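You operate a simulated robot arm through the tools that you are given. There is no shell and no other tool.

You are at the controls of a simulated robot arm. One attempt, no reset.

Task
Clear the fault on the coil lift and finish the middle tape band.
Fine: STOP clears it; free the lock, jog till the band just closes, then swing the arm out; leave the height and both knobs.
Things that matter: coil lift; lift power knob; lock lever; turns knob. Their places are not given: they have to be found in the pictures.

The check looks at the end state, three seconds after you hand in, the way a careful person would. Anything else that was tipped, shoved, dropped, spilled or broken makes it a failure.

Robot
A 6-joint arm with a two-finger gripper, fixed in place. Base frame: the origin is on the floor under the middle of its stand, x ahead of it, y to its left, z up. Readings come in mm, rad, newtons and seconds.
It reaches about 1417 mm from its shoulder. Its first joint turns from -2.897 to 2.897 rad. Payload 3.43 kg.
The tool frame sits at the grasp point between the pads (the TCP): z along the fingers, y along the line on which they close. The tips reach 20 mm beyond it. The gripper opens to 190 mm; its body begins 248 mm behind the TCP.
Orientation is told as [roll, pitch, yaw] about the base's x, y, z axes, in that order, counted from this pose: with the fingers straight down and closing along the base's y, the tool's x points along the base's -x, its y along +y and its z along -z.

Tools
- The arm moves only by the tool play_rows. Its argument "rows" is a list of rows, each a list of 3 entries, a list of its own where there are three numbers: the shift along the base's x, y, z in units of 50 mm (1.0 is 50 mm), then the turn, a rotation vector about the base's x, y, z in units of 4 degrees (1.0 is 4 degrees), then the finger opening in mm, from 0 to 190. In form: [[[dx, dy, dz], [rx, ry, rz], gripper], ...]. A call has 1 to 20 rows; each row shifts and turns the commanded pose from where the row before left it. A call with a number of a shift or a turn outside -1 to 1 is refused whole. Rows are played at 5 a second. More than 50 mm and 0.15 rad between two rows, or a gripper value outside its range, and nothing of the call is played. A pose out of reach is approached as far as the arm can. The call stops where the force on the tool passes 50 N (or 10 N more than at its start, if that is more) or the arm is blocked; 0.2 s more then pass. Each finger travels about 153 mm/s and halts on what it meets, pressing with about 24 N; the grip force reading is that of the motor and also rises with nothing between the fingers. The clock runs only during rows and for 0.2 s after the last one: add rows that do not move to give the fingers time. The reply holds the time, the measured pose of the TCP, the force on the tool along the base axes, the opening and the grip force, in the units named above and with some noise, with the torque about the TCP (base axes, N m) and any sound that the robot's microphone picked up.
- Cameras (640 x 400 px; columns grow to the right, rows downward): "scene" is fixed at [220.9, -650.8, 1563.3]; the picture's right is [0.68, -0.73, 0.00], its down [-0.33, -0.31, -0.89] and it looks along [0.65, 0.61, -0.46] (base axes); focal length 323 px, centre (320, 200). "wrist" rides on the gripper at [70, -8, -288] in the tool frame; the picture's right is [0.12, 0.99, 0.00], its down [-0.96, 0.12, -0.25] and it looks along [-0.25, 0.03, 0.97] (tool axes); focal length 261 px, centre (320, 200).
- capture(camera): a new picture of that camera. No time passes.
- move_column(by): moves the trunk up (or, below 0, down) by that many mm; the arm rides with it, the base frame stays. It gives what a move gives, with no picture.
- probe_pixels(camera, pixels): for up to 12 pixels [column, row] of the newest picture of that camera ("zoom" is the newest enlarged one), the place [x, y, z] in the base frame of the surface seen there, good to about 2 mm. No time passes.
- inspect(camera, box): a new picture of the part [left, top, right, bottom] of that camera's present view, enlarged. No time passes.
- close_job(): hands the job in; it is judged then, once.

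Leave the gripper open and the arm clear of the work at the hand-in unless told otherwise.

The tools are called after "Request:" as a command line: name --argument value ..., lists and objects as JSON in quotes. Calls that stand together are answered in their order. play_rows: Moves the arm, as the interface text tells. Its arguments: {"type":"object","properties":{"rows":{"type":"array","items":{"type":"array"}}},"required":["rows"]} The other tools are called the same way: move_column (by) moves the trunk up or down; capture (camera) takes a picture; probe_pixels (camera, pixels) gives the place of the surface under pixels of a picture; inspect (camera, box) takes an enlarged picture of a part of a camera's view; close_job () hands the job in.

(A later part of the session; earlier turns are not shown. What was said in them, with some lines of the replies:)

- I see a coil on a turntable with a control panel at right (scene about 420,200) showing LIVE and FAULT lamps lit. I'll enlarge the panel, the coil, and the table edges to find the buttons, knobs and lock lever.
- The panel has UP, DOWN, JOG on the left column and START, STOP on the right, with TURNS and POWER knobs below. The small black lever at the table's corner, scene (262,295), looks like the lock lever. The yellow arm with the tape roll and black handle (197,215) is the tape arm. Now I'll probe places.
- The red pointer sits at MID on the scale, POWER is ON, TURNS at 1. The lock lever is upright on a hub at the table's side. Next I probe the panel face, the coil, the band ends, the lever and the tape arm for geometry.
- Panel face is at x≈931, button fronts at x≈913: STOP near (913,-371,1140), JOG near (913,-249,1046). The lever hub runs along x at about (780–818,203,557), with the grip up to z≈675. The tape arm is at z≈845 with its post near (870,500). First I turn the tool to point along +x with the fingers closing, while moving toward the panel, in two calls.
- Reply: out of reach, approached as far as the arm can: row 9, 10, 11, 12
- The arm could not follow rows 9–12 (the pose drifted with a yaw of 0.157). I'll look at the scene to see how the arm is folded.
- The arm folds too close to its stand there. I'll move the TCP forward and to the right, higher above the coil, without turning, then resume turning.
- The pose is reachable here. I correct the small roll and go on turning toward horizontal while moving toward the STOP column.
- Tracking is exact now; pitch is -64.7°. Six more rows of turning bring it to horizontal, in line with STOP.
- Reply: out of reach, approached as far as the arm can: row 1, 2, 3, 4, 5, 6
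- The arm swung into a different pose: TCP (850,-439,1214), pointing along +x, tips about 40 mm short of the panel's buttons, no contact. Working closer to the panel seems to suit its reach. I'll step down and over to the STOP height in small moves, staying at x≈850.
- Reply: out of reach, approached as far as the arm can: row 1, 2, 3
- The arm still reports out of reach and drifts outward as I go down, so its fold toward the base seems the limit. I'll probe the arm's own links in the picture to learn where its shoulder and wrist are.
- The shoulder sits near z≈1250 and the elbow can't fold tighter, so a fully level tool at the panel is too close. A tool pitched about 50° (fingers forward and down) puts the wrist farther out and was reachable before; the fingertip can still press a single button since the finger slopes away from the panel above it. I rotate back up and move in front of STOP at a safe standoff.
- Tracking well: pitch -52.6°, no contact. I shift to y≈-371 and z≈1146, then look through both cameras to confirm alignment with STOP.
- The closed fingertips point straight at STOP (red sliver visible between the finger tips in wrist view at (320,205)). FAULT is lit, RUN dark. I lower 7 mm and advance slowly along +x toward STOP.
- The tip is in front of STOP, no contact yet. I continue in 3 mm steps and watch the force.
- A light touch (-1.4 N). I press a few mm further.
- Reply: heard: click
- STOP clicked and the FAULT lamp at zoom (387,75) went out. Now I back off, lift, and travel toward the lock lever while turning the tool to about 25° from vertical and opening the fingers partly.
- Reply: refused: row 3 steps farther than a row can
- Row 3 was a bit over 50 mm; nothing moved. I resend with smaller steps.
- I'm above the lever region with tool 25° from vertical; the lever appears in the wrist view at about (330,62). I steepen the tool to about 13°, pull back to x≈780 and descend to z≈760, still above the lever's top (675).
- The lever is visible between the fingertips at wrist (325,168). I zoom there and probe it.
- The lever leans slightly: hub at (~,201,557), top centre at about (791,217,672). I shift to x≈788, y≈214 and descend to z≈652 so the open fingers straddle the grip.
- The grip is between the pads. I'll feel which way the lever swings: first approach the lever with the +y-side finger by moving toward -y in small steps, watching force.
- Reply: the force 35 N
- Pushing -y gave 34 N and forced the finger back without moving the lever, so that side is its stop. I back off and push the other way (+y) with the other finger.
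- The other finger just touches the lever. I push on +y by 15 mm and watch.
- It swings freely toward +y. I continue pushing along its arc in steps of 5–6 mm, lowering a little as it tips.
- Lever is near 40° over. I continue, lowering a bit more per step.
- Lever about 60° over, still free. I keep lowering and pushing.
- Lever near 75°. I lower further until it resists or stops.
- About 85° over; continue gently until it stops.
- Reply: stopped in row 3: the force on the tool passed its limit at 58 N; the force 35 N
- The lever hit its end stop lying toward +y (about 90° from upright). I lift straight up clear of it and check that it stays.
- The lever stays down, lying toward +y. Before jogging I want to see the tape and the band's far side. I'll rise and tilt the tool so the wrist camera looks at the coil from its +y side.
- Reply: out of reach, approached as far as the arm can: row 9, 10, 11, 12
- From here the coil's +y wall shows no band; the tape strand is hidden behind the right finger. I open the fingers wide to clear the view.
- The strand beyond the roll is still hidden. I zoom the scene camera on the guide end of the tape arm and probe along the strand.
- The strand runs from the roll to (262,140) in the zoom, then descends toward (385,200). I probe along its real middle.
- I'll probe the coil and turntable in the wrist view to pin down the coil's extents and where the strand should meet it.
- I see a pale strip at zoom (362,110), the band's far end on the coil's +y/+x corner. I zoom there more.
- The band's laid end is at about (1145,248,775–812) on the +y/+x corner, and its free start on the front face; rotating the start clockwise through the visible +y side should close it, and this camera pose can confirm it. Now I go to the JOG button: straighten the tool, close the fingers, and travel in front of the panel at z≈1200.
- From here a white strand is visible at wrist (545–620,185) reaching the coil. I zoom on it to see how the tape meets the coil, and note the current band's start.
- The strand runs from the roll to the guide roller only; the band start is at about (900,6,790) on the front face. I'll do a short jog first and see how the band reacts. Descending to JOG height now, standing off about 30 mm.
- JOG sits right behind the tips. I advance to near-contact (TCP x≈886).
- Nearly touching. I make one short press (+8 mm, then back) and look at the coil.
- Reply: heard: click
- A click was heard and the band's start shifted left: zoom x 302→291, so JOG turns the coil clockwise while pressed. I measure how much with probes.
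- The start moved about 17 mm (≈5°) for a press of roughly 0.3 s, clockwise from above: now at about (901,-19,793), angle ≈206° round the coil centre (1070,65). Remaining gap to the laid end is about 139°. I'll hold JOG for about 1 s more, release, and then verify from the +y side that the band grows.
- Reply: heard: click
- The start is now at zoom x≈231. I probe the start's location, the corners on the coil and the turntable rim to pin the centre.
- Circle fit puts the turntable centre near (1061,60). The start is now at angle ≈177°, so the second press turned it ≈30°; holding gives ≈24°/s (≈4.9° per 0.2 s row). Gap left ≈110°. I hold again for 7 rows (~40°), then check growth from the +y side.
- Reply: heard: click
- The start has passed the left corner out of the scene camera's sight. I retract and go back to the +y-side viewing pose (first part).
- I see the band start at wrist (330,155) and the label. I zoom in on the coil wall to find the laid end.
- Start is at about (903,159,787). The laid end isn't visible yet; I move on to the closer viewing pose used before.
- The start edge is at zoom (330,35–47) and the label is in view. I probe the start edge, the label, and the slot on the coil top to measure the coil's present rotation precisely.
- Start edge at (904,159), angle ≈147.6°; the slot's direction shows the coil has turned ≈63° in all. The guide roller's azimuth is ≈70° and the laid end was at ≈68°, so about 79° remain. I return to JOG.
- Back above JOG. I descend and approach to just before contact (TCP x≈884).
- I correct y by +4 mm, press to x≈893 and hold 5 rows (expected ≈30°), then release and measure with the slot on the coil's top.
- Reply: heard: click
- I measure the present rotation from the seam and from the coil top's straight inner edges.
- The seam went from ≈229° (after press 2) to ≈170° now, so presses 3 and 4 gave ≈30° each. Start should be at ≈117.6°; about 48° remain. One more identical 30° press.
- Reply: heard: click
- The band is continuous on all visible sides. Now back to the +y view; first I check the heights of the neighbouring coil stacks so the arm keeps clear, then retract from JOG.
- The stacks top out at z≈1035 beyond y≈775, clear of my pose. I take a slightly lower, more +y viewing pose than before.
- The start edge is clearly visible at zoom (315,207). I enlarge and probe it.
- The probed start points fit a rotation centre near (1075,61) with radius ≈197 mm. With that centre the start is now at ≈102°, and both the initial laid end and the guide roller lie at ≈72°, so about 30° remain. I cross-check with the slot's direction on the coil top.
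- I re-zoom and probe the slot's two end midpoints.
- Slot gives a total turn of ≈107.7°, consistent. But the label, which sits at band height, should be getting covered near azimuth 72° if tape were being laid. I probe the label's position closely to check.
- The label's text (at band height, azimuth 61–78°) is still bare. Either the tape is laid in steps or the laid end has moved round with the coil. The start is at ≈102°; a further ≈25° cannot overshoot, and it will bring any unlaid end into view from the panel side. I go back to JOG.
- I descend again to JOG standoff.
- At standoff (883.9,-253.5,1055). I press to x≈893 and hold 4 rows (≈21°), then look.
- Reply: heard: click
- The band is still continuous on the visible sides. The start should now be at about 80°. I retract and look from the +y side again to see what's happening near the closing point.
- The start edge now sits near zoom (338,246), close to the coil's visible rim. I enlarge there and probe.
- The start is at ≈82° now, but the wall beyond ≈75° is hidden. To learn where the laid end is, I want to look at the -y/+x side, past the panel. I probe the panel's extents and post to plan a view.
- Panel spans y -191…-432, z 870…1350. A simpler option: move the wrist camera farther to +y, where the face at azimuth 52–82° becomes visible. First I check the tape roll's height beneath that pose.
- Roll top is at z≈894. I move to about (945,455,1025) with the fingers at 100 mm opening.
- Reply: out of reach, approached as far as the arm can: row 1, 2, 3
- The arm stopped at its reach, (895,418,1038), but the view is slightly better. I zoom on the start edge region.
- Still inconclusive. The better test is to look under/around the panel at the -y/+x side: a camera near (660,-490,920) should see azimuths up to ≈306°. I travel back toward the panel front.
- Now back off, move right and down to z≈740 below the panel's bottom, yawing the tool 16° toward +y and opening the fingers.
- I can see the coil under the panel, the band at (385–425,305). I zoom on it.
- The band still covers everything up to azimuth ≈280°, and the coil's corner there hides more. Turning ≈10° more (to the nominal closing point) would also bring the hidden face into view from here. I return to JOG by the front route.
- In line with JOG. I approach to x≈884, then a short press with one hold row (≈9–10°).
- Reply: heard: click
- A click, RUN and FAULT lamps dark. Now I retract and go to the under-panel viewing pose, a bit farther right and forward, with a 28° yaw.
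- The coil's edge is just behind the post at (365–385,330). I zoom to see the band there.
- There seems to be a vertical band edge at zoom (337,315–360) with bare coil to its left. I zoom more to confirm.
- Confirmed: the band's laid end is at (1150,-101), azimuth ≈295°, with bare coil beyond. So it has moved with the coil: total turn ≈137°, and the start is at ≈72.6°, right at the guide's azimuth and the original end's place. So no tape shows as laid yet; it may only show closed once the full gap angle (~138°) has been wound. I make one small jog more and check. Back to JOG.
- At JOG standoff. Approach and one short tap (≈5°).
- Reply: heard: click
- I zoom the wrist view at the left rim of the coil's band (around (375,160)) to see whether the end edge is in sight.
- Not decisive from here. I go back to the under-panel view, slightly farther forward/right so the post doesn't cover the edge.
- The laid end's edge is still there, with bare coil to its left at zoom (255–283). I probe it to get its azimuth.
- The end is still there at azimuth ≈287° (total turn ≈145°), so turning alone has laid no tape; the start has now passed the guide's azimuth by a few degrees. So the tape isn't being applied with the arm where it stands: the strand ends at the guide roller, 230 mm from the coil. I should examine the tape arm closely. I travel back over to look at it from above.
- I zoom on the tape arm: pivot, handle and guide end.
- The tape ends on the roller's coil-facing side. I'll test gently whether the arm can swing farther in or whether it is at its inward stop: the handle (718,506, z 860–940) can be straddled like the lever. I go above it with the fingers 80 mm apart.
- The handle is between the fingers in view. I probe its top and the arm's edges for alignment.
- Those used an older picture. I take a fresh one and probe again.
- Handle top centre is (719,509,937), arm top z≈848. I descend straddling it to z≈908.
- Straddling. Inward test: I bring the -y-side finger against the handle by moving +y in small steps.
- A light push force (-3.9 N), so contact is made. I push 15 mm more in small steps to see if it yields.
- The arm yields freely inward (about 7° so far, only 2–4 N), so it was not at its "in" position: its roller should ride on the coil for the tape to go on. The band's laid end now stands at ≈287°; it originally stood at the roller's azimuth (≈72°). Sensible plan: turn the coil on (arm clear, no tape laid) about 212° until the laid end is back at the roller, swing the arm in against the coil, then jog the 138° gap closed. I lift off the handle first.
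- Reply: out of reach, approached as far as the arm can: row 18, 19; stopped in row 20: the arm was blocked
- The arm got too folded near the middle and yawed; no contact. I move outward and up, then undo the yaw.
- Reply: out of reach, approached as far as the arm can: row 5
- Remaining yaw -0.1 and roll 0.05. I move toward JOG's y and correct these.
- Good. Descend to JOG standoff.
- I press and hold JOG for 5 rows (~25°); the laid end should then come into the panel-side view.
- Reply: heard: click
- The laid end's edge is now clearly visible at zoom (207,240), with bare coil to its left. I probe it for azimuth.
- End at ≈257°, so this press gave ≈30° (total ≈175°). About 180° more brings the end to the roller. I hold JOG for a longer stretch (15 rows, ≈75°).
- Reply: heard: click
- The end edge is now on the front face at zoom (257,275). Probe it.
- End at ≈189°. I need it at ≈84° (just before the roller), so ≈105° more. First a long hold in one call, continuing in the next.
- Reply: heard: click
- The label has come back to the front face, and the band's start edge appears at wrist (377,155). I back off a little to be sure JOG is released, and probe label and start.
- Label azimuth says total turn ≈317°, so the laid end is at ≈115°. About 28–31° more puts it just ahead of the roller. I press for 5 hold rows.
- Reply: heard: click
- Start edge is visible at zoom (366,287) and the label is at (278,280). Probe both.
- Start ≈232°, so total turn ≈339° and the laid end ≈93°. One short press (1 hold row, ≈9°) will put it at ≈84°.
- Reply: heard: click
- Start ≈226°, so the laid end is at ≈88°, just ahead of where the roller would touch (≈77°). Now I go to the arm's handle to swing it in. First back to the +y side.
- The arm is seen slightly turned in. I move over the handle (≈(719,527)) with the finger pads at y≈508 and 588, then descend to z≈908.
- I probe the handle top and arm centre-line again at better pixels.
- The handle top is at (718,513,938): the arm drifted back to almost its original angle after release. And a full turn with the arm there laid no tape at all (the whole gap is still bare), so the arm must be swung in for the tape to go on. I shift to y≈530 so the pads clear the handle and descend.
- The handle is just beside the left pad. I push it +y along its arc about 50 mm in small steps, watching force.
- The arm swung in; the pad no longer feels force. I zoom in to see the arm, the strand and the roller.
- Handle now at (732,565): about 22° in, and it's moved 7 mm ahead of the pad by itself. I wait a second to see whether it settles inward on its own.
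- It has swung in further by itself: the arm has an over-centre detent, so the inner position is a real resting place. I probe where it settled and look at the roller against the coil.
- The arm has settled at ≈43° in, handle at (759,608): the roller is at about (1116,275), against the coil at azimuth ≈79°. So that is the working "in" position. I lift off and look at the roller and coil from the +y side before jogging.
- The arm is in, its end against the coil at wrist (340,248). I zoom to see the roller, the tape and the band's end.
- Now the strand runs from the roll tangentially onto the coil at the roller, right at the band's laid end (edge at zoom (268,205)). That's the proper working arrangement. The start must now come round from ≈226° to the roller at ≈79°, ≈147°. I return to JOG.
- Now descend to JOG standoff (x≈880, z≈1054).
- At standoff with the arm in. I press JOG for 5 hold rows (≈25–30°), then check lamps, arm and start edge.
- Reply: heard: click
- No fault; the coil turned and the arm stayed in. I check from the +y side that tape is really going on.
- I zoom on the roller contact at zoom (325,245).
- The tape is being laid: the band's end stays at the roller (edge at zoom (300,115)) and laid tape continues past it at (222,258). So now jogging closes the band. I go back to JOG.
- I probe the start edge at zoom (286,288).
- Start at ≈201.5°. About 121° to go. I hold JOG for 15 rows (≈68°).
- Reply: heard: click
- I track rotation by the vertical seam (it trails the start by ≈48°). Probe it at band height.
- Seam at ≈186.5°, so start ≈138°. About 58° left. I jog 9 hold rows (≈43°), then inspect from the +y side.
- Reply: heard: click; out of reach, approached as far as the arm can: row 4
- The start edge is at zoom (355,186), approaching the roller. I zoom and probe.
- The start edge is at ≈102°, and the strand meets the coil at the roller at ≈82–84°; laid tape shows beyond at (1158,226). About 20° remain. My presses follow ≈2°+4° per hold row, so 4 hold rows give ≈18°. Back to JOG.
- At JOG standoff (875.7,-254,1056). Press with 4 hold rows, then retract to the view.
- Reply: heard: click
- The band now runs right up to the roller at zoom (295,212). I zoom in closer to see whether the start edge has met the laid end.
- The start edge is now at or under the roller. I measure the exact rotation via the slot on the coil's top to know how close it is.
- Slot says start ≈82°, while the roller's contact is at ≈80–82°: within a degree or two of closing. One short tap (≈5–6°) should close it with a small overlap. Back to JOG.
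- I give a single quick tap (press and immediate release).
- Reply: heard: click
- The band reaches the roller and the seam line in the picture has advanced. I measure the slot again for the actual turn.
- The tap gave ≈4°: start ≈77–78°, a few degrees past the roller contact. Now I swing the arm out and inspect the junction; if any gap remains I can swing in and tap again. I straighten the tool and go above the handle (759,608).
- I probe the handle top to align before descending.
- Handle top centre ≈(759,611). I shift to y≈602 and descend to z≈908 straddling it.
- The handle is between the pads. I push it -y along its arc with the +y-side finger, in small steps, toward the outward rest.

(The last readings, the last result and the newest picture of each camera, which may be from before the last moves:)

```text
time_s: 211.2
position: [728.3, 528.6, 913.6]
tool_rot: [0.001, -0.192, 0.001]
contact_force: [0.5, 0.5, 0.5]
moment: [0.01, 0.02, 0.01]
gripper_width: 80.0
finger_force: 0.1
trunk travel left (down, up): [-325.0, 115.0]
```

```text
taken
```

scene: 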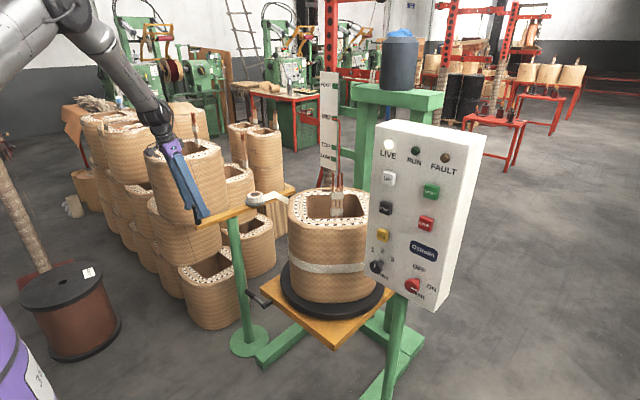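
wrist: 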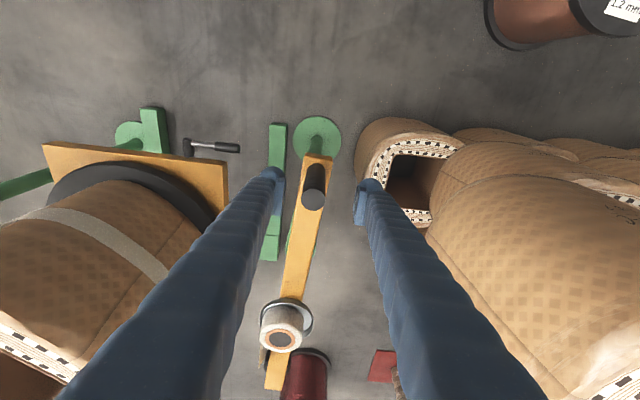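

The arm has flipped back outward by itself near its original place. I wait a second and probe where the handle settled.

Request:
play_rows --rows '[[[0, 0, 0], [0, 0, 0], 80], [[0, 0, 0], [0, 0, 0], 80], [[0, 0, 0], [0, 0, 0], 80], [[0, 0, 0], [0, 0, 0], 80], [[0, 0, 0], [0, 0, 0], 80], [[0, 0, 0], [0, 0, 0], 80]]'

Request:
capture --camera "wrist"

Request:
inspect --camera "wrist" --box '[240, 130, 400, 400]'

Request:
probe_pixels --camera "wrist" --pixels '[[312, 200], [314, 185], [308, 165], [325, 165], [292, 270], [282, 340], [275, 380]]'

```text
time_s: 212.6
position: [727.5, 528.8, 913.1]
tool_rot: [0.0, -0.194, -0.002]
contact_force: [-0.4, 0.0, -0.1]
moment: [-0.01, 0.01, 0.01]
gripper_width: 79.7
finger_force: 0.1
trunk travel left (down, up): [-325.0, 115.0]
```

```text
taken
```

wrist: 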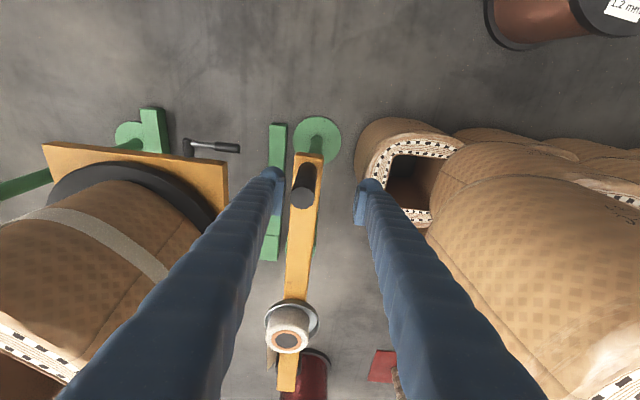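

```text
1.48 times, centred on (320, 265) of wrist
```

zoom: 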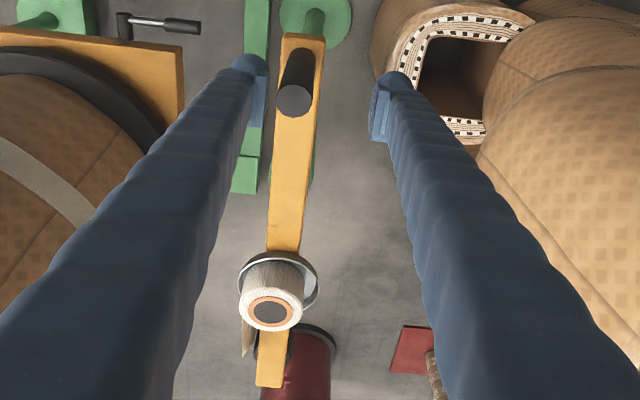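

```text
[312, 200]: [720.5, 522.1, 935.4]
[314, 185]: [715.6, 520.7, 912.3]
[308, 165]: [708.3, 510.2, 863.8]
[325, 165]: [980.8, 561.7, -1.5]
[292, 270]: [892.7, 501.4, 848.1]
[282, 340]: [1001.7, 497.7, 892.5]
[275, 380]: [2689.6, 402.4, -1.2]
```

Handle at ≈(720,517), about 3° from its outward rest. While here, I press it gently on outward to see whether it meets a stop (or can go farther out).

Request:
play_rows --rows '[[[-0.1, -0.3, 0], [0, 0, 0], 80], [[0, -0.3, 0], [0, 0, 0], 80], [[0, -0.15, 0], [0, 0, 0], 80], [[0, -0.15, 0], [0, 0, 0], 80], [[0, -0.1, 0], [0, 0, 0], 80], [[0, 0, 0], [0, 0, 0], 80]]'

Request:
capture --camera "wrist"

```text
time_s: 214.0
position: [722.3, 481.1, 910.9]
tool_rot: [0.0, -0.193, 0.0]
contact_force: [-3.9, 15.9, -0.7]
moment: [-0.42, -0.12, 0.07]
gripper_width: 87.3
finger_force: 6.9
trunk travel left (down, up): [-325.0, 115.0]
```

```text
taken
```

wrist: 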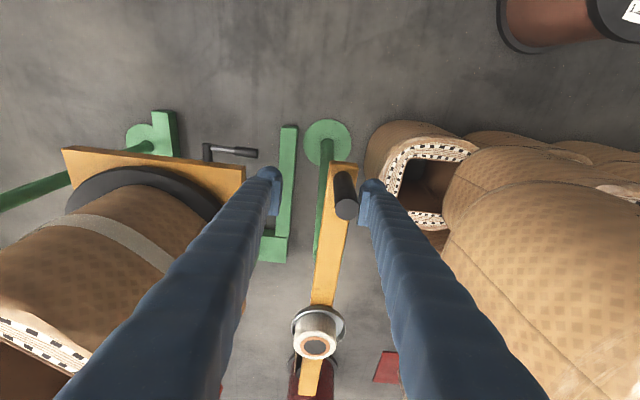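

It meets a firm stop (16 N) right at the original angle, so that is the arm's fully-out position. I ease off, lift away, and go to inspect the band's junction.

Request:
play_rows --rows '[[[0, 0.3, 0], [0, 0, 0], 80], [[0, 0.1, 0.5], [0, 0, 0], 80], [[0, 0, 0.9], [0, 0, 0], 80], [[0, 0, 0.9], [0, 0, 0], 80], [[0, 0, 0.9], [0, 0, 0], 80], [[0, 0, 0.9], [0, 0, 0], 80], [[0, 0, 0.9], [0, 0, 0], 80], [[0.4, -0.6, 0], [0, 0, 0], 120], [[0.4, -0.6, 0], [0, 0, 0], 190], [[0.4, -0.6, 0], [-0.98, 0, -0.19], 190], [[0.4, -0.6, 0], [-0.98, 0, -0.19], 190], [[0.4, -0.6, 0], [-0.98, 0, -0.19], 190], [[0.4, -0.4, 0], [-0.98, 0, -0.19], 190], [[0, 0, 0], [-0.98, 0, -0.19], 190], [[0, 0, 0], [-0.98, 0, -0.19], 190], [[0, 0, 0], [0, 0, 0], 190]]'

Request:
play_rows --rows '[[[0.5, 0, -0.5], [-0.98, 0, -0.19], 190], [[0.5, 0, -0.5], [-0.98, 0, -0.19], 190], [[0.6, 0.1, -0.2], [0, 0, 0.85], 190], [[0.5, 0.1, 0], [0, 0, 0.85], 190], [[0, 0, 0], [0, 0, 0], 190]]'

Request:
capture --camera "wrist"

Request:
inspect --camera "wrist" --box '[250, 80, 430, 280]'

```text
time_s: 217.4
position: [842.2, 328.2, 1161.9]
tool_rot: [-0.421, -0.191, -0.001]
contact_force: [0.3, 0.7, 0.0]
moment: [-0.02, -0.02, 0.04]
gripper_width: 190.2
finger_force: 0.0
trunk travel left (down, up): [-325.0, 115.0]
```

```text
time_s: 218.6
position: [944.4, 336.8, 1101.7]
tool_rot: [-0.559, -0.192, 0.12]
contact_force: [-0.4, -0.1, -0.2]
moment: [0.02, 0.0, 0.0]
gripper_width: 190.2
finger_force: 0.0
trunk travel left (down, up): [-325.0, 115.0]
```

```text
taken
```

wrist: 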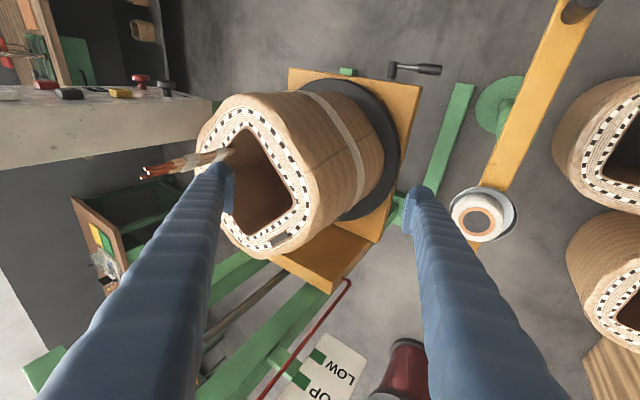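

```text
2.00 times, centred on (340, 180) of wrist
```

zoom: 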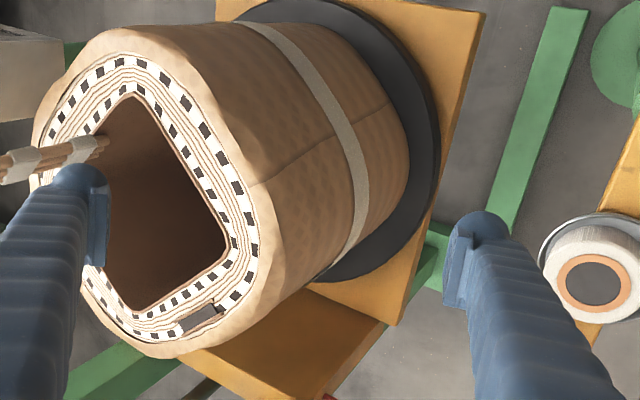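

Arm is out and the coil's wall is unobstructed. I zoom on the band where it meets the visible rim, at zoom (345,250).

Request:
inspect --camera "wrist" --box '[320, 165, 390, 230]'

Request:
probe_pixels --camera "zoom" --pixels '[[330, 130], [325, 180], [310, 210], [290, 240], [270, 260], [255, 280], [300, 260]]'

Request:
inspect --camera "wrist" --box '[335, 190, 365, 222]'

```text
6.15 times, centred on (355, 198) of wrist
```

zoom: 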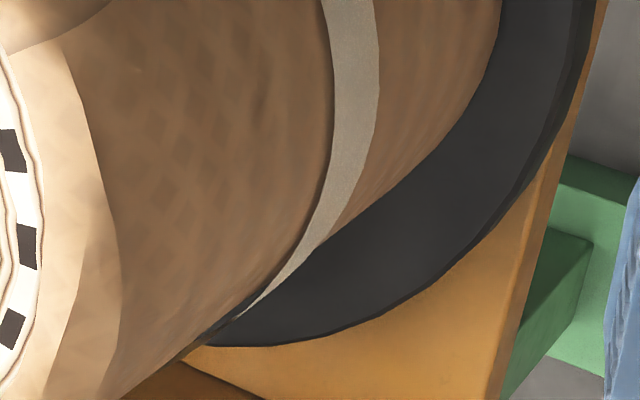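

```text
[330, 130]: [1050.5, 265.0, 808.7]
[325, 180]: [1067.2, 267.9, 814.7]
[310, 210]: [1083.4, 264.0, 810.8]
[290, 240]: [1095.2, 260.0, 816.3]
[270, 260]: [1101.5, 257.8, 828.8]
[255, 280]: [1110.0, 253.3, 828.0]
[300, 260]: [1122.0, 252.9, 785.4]
```

```text
12.50 times, centred on (350, 206) of wrist
```

zoom: 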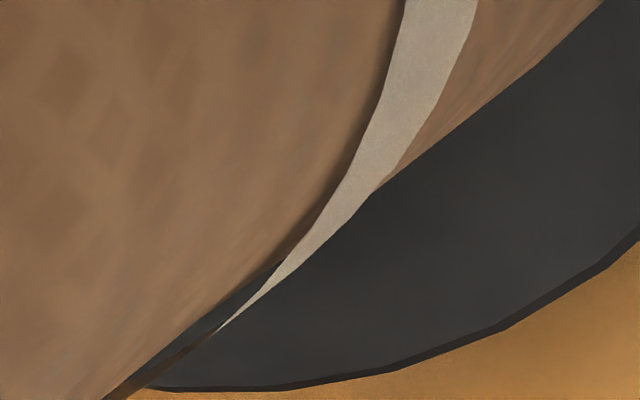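

The band now runs continuously past where the start edge used to be (az ≈77°, (1118,252)) out of sight round the corner: no edge or gap is visible. I'll also check the far joint (where the laying resumed, az ≈290–305°) from the under-panel view. First back to the panel front.

Request:
play_rows --rows '[[[-0.5, -0.1, 0.5], [0, 0, -0.85], 100], [[-0.6, -0.1, 0.5], [0, 0, -0.85], 100], [[-0.6, -0.1, 0.5], [0.98, 0, 0.19], 100], [[-0.5, 0, 0.5], [0.98, 0, 0.19], 100], [[0, -0.86, 0], [0.98, 0, 0.19], 100], [[0, -0.86, 0], [0.98, 0, 0.19], 100], [[0, -0.86, 0], [0.98, 0, 0.19], 100], [[0, -0.86, 0], [0.98, 0, 0.19], 100], [[0, -0.86, 0], [0.98, 0, 0.19], 100], [[0, -0.86, 0], [0.98, 0, 0.19], 100], [[0, -0.86, 0], [0, -1, 0], 100], [[0, -0.86, 0], [0, -1, 0], 100], [[0, -0.86, 0], [0, -1, 0], 100], [[0, -0.86, 0], [0, -1, 0], 100], [[0, -0.86, 0], [0, -1, 0], 100], [[0, -0.86, 0], [0, -1, 0], 100], [[0, -0.86, 0], [0, -1, 0], 100], [[0, 0, 0], [0, 0, 0], 100]]'

Request:
play_rows --rows '[[[-0.7, 0, 0], [0, 0, 0], 100], [[-0.2, -0.83, -0.4], [0, 0, 0], 120], [[0, -0.83, -0.5], [0, 0, 0], 150], [[0, -0.83, -0.5], [0, 0, 0], 190], [[0, -0.83, -0.5], [0, 0, 0], 190], [[0, -0.1, -0.9], [0, 0, 1], 190], [[0, 0, -0.9], [0, 0, 1], 190], [[0, 0, -0.9], [0, 0, 1], 190], [[0, 0, -0.9], [0, 0, 1], 190], [[0, 0, -0.9], [0, 0, 1], 190], [[0, 0, -0.9], [0, 0, 1], 190], [[0, 0, -0.9], [0, 0, 1], 190], [[0, 0, -0.9], [0, 0, 0], 190], [[0.8, 0, -0.4], [0, 0, 0], 190], [[0.8, 0, 0], [0, 0, 0], 190], [[0.7, 0, 0], [0, 0, 0], 190], [[0, 0, 0], [0, 0, 0], 190]]'

Request:
capture --camera "wrist"

Request:
inspect --camera "wrist" --box '[330, 270, 450, 360]'

```text
time_s: 222.4
position: [840.5, -236.0, 1199.9]
tool_rot: [0.001, -0.682, 0.0]
contact_force: [0.5, -1.1, 0.4]
moment: [0.05, 0.0, 0.03]
gripper_width: 99.7
finger_force: 0.1
trunk travel left (down, up): [-325.0, 115.0]
```

```text
time_s: 226.0
position: [908.5, -406.5, 728.6]
tool_rot: [-0.001, -0.682, 0.487]
contact_force: [0.2, 0.3, 1.0]
moment: [0.02, -0.03, 0.02]
gripper_width: 189.8
finger_force: 0.1
trunk travel left (down, up): [-325.0, 115.0]
```

```text
taken
```

wrist: 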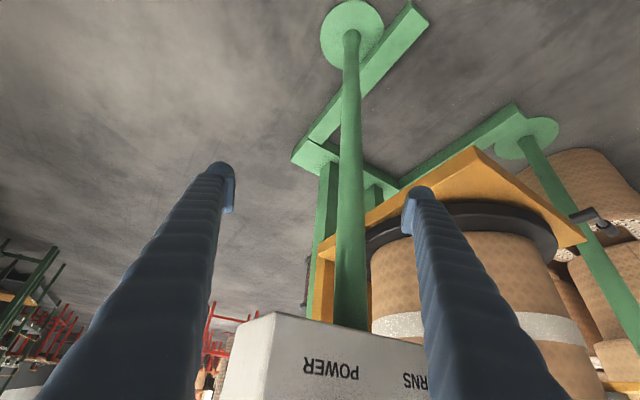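

```text
4.44 times, centred on (390, 315) of wrist
```

zoom: 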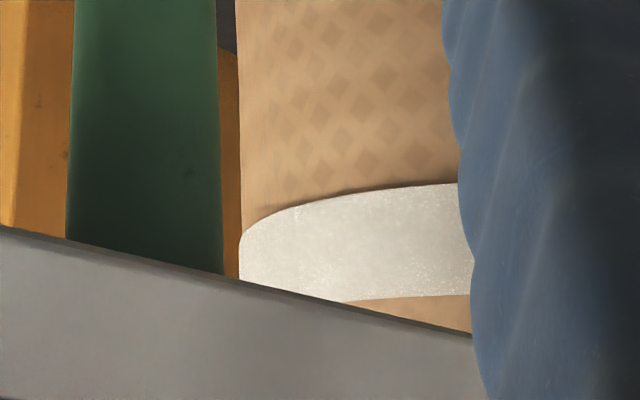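

The band extends to the visible rim here too. For completeness I shift farther right/forward to see the joint near azimuth 300°.

Request:
play_rows --rows '[[[0, -0.9, 0], [0, 0, 0], 190], [[0.4, -0.8, 0], [0, 0, 0], 190], [[0.6, -0.5, -0.1], [0, 0, 0], 190], [[0.6, 0, -0.1], [0, 0, 0], 190], [[0, 0, 0], [0, 0, 0], 190]]'

Request:
capture --camera "wrist"

Request:
inspect --camera "wrist" --box '[330, 270, 450, 360]'

```text
time_s: 227.2
position: [976.4, -514.4, 715.7]
tool_rot: [0.001, -0.679, 0.485]
contact_force: [-0.2, 0.6, -0.7]
moment: [0.1, 0.01, 0.07]
gripper_width: 190.2
finger_force: 0.0
out of reach, approached as far as the arm can: row 4
trunk travel left (down, up): [-325.0, 115.0]
```

```text
taken
```

wrist: 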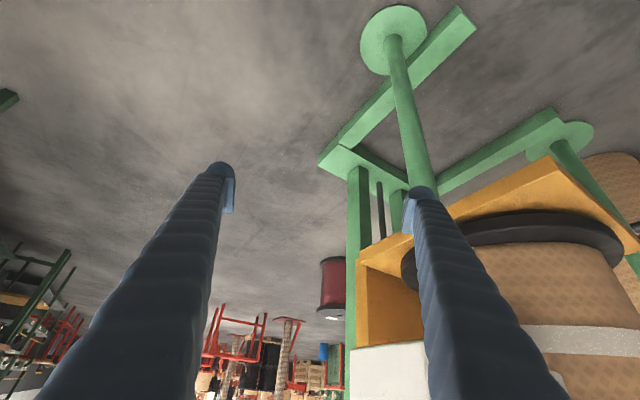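

```text
4.44 times, centred on (390, 315) of wrist
```

zoom: 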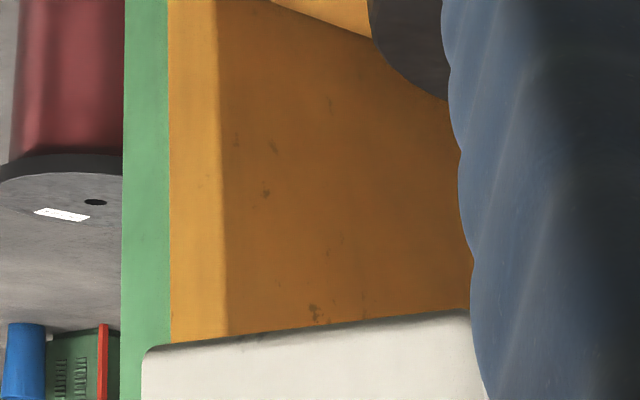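

The right finger hides the coil's edge. I close the fingers to 20 mm to clear that part of the picture.

Request:
play_rows --rows '[[[0, 0, 0], [0, 0, 0], 100], [[0, 0, 0], [0, 0, 0], 20], [[0, 0, 0], [0, 0, 0], 20], [[0, 0, 0], [0, 0, 0], 20], [[0, 0, 0], [0, 0, 0], 20]]'

Request:
capture --camera "wrist"

Request:
inspect --camera "wrist" --box '[380, 240, 540, 360]'

```text
time_s: 228.4
position: [976.6, -514.1, 716.3]
tool_rot: [0.0, -0.682, 0.488]
contact_force: [0.3, -0.6, -0.1]
moment: [-0.01, -0.03, -0.01]
gripper_width: 20.1
finger_force: 0.1
trunk travel left (down, up): [-325.0, 115.0]
```

```text
taken
```

wrist: 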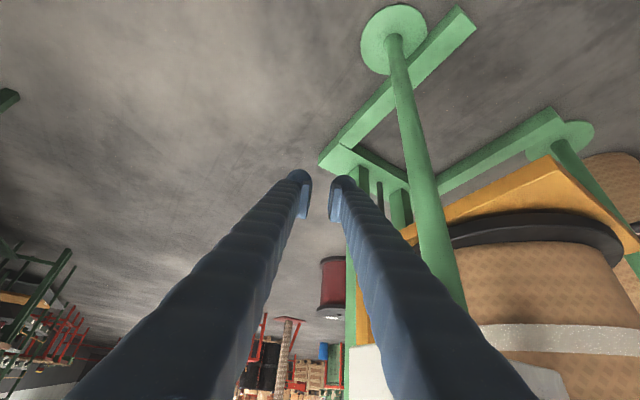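

```text
3.33 times, centred on (460, 300) of wrist
```

zoom: 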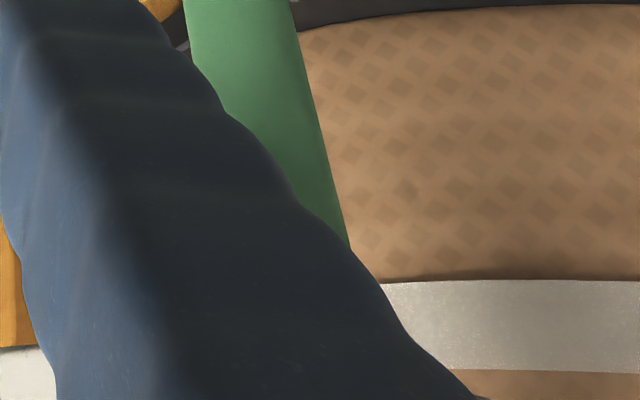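

I probe how far round the visible band reaches here.

Request:
probe_pixels --camera "zoom" --pixels '[[395, 310], [420, 340], [470, 330], [540, 330], [600, 330]]'

```text
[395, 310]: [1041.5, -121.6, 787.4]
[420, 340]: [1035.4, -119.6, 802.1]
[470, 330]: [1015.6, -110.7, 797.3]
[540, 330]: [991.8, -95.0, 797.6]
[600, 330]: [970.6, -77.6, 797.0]
```

Finger and panel edge hide it. I lower ~40 mm, back up a little, yaw 12° more and reopen the fingers, to put azimuth ≈300° between the fingers.

Request:
play_rows --rows '[[[-0.4, 0.2, -0.4], [0, 0, 1], 100], [[-0.4, 0.2, -0.4], [0, 0, 1], 190], [[0, 0, 0], [0, 0, 1], 190], [[0, 0, 0], [0, 0, 0], 190]]'

Request:
capture --camera "wrist"

Request:
inspect --camera "wrist" --box '[320, 260, 440, 370]'

```text
time_s: 229.4
position: [912.3, -481.5, 680.8]
tool_rot: [-0.002, -0.684, 0.676]
contact_force: [0.1, 0.0, 0.3]
moment: [-0.06, 0.01, -0.04]
gripper_width: 190.1
finger_force: 0.0
out of reach, approached as far as the arm can: row 2, 3
trunk travel left (down, up): [-325.0, 115.0]
```

```text
taken
```

wrist: 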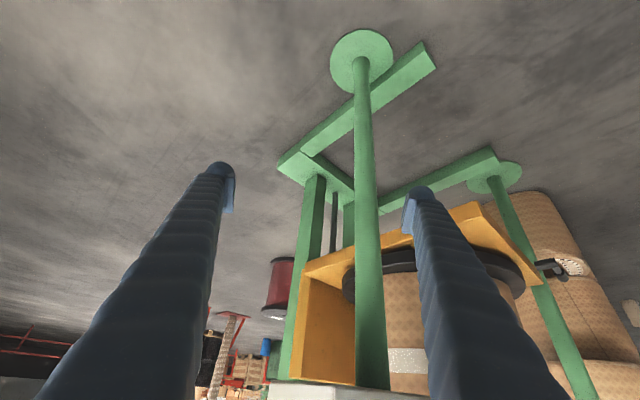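

```text
3.64 times, centred on (380, 315) of wrist
```

zoom: 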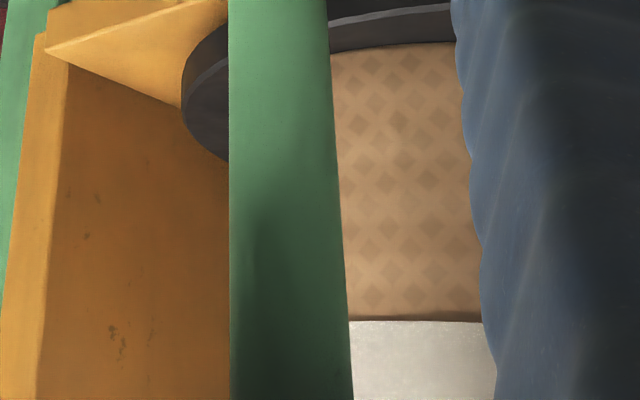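

The junction area is only hidden by the post here; every stretch I have been able to see (front, -y side to ≈285°, and +y side through the closing point) is covered, and the tape was laid continuously from an overlap onto the old end. I now back away and check the overall end state.

Request:
play_rows --rows '[[[-0.8, 0, 0.2], [0, 0, -1], 190], [[-0.8, 0, 0.4], [0, 0, -1], 190], [[-0.2, 0, 0.9], [0, 0, -1], 190], [[0, 0, 0.9], [0, 0, -1], 190], [[0, 0, 0.9], [0, 0, -1], 190], [[0, 0, 0.9], [0, 0, -1], 190], [[0, 0, 0.9], [0, 0, -1], 190], [[0, 0.1, 0.9], [0, 0, -1], 190], [[0, 0.1, 0.9], [0, 0, -1], 190], [[0, 0.1, 0.9], [0, 0, -0.6], 190], [[0, 0.1, 0.9], [0, 1, 0], 190], [[0, 0.1, 0.9], [0, 1, 0], 190], [[0, 0.1, 0.9], [0, 1, 0], 190], [[0, 0, 0], [0, 0, 0], 190]]'

Request:
capture --camera "scene"

```text
time_s: 232.4
position: [824.8, -448.1, 1206.8]
tool_rot: [0.007, -0.472, 0.025]
contact_force: [0.3, 0.6, -0.6]
moment: [0.0, -0.03, 0.02]
gripper_width: 189.9
finger_force: 0.0
trunk travel left (down, up): [-325.0, 115.0]
```

```text
taken
```

scene: 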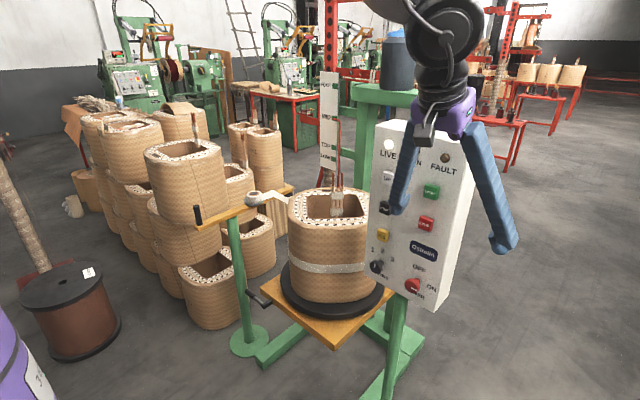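

All looks in order; the arm is still in front of the panel. I steepen the tool and travel to a clear position near the start pose, fingers open.

Request:
play_rows --rows '[[[0, 0.3, 0.8], [0, 1, 0], 190], [[0, 0.4, 0.7], [0, 1, 0], 190], [[0, 0.6, 0.5], [0, 1, 0], 190], [[0, 0.9, 0], [0, 1, 0], 190], [[0, 0.9, 0], [0, 1, 0], 190], [[-0.1, 0.9, 0], [0, 1, 0], 190], [[-0.2, 0.9, 0], [0, 0.7, 0], 190], [[-0.3, 0.9, 0], [0, 0, 0], 190], [[-0.4, 0.9, 0], [0, 0, 0], 190], [[-0.4, 0.9, 0], [0, 0, 0], 190], [[-0.4, 0.9, 0], [0, 0, 0], 190], [[-0.4, 0.9, 0], [0, 0, 0], 190], [[-0.4, 0.9, 0], [0, 0, 0], 190], [[-0.4, 0.5, 0], [0, 0, 0], 190], [[0, 0, 0], [0, 0, 0], 190]]'

Request:
capture --camera "scene"

Request:
inspect --camera "scene" --box '[350, 110, 490, 320]'

Request:
inspect --camera "scene" --box '[180, 170, 400, 350]'

Request:
inspect --camera "scene" --box '[300, 60, 380, 180]'

Request:
capture --camera "wrist"

```text
time_s: 235.6
position: [676.0, 91.8, 1306.5]
tool_rot: [0.018, -0.003, 0.021]
contact_force: [0.1, -0.3, 0.8]
moment: [0.03, 0.03, 0.02]
gripper_width: 189.9
finger_force: 0.1
trunk travel left (down, up): [-325.0, 115.0]
```

```text
taken
```

scene: 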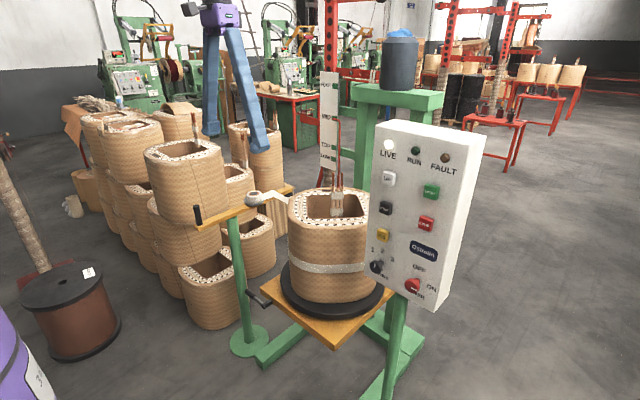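

```text
1.90 times, centred on (420, 215) of scene
```

zoom: 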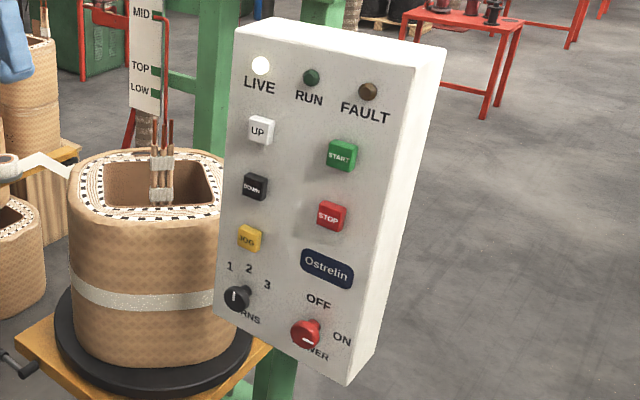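

```text
2.22 times, centred on (290, 260) of scene
```

zoom: 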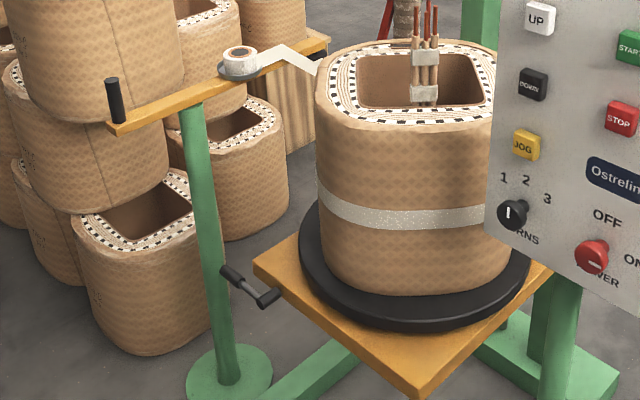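

```text
3.33 times, centred on (340, 120) of scene
```

zoom: 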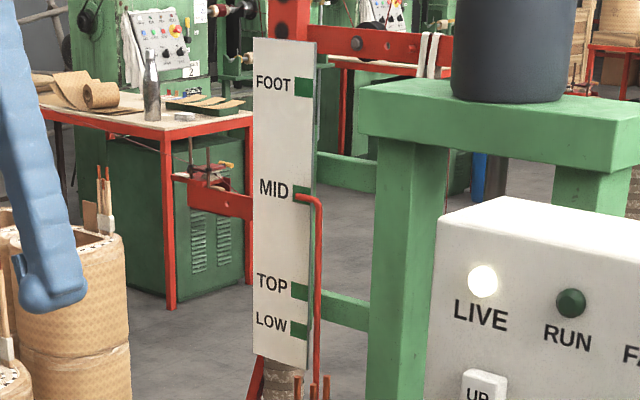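

```text
taken
```

wrist: 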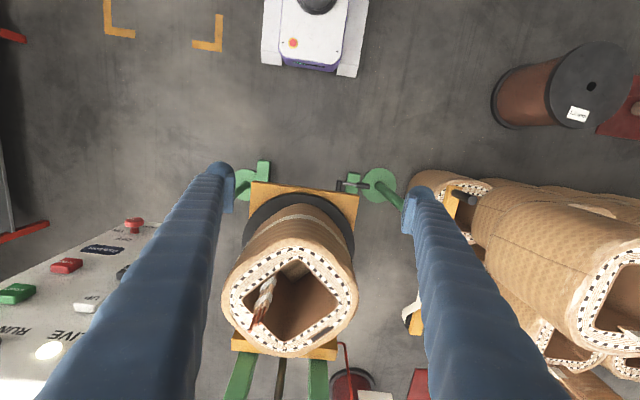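

Everything reads right: FAULT and RUN dark, LIVE lit, TURNS at 1, POWER ON, pointer at MID, lever lying free, tape arm back out, band continuous. I verify the arm's handle position against the start, and take a last close look at the band.

Request:
probe_pixels --camera "scene" --pixels '[[197, 215], [263, 300], [250, 294], [377, 267], [412, 285], [253, 197]]'

Request:
inspect --camera "scene" --box '[280, 240, 380, 300]'

Request:
inspect --camera "wrist" --box '[220, 170, 370, 270]'

```text
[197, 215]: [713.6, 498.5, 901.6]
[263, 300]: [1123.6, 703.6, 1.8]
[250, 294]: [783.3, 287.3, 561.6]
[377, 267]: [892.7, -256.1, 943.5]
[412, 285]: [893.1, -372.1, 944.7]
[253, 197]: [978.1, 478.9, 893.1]
```

```text
6.40 times, centred on (330, 270) of scene
```

zoom: 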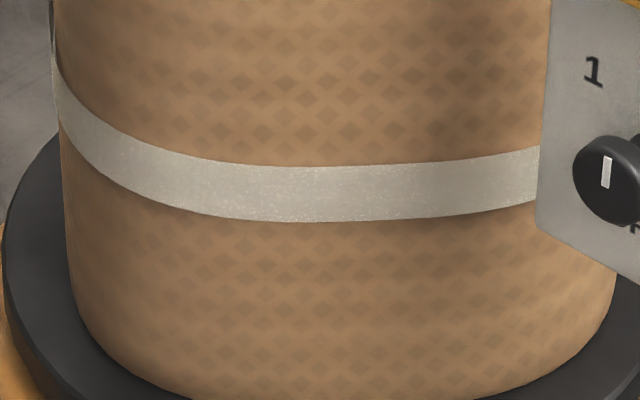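

```text
4.00 times, centred on (295, 220) of wrist
```

zoom: 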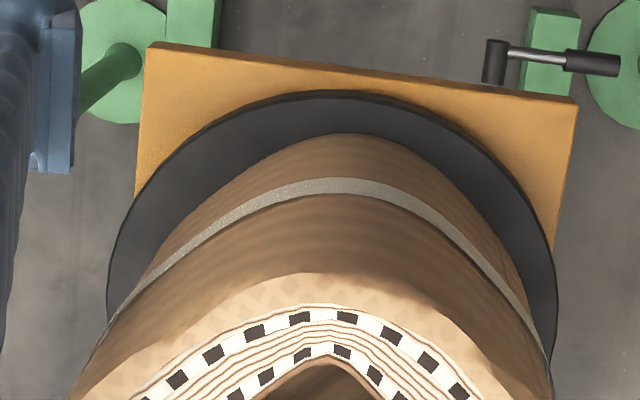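

The handle is back at its original place, the knobs are unmoved, the lever is free, the fault is cleared and the band is closed. The arm is clear with the gripper open. I hand in the job.

Request:
close_job

```text
The job is handed in.
```

I handed the job in with the fault cleared, the lock freed and the middle band closed as far as I could see. I don't know the check's result yet.

- **Fault:** STOP clicked and the FAULT lamp went out. At hand-in, LIVE was lit and RUN and FAULT were dark.
- **Lock lever:** it is swung over against its free stop and the turntable turns freely.
- **Band:** I saw no edge or gap on the front, on the right side as far as the panel allowed, or at the closing point. I estimate the overlap there at about 4–7°. I could not see the far joint, where the new tape resumes over the old end; the stand's post and the panel hide it. The tape started with about a 9° overlap there, so I expect it is covered.
- **Tape arm:** it is back out against its outer stop, with the handle within 2 mm of its starting position.
- **Left alone:** the lift pointer is still at MID, TURNS is at 1 and POWER is ON.

**Extra turn and arm swing:** at the start, the tape arm was standing out, not against the coil. My first jogging, almost a full turn, laid no tape. I turned the coil on until the old end was back at the roller, then swung the arm in. From there I jogged the band closed and swung the arm out again. The coil has therefore turned about one and a third times in all, more than the job needed.

The robot arm is clear of the work with the gripper open. I felt no unexpected contact and saw nothing else moved or knocked.
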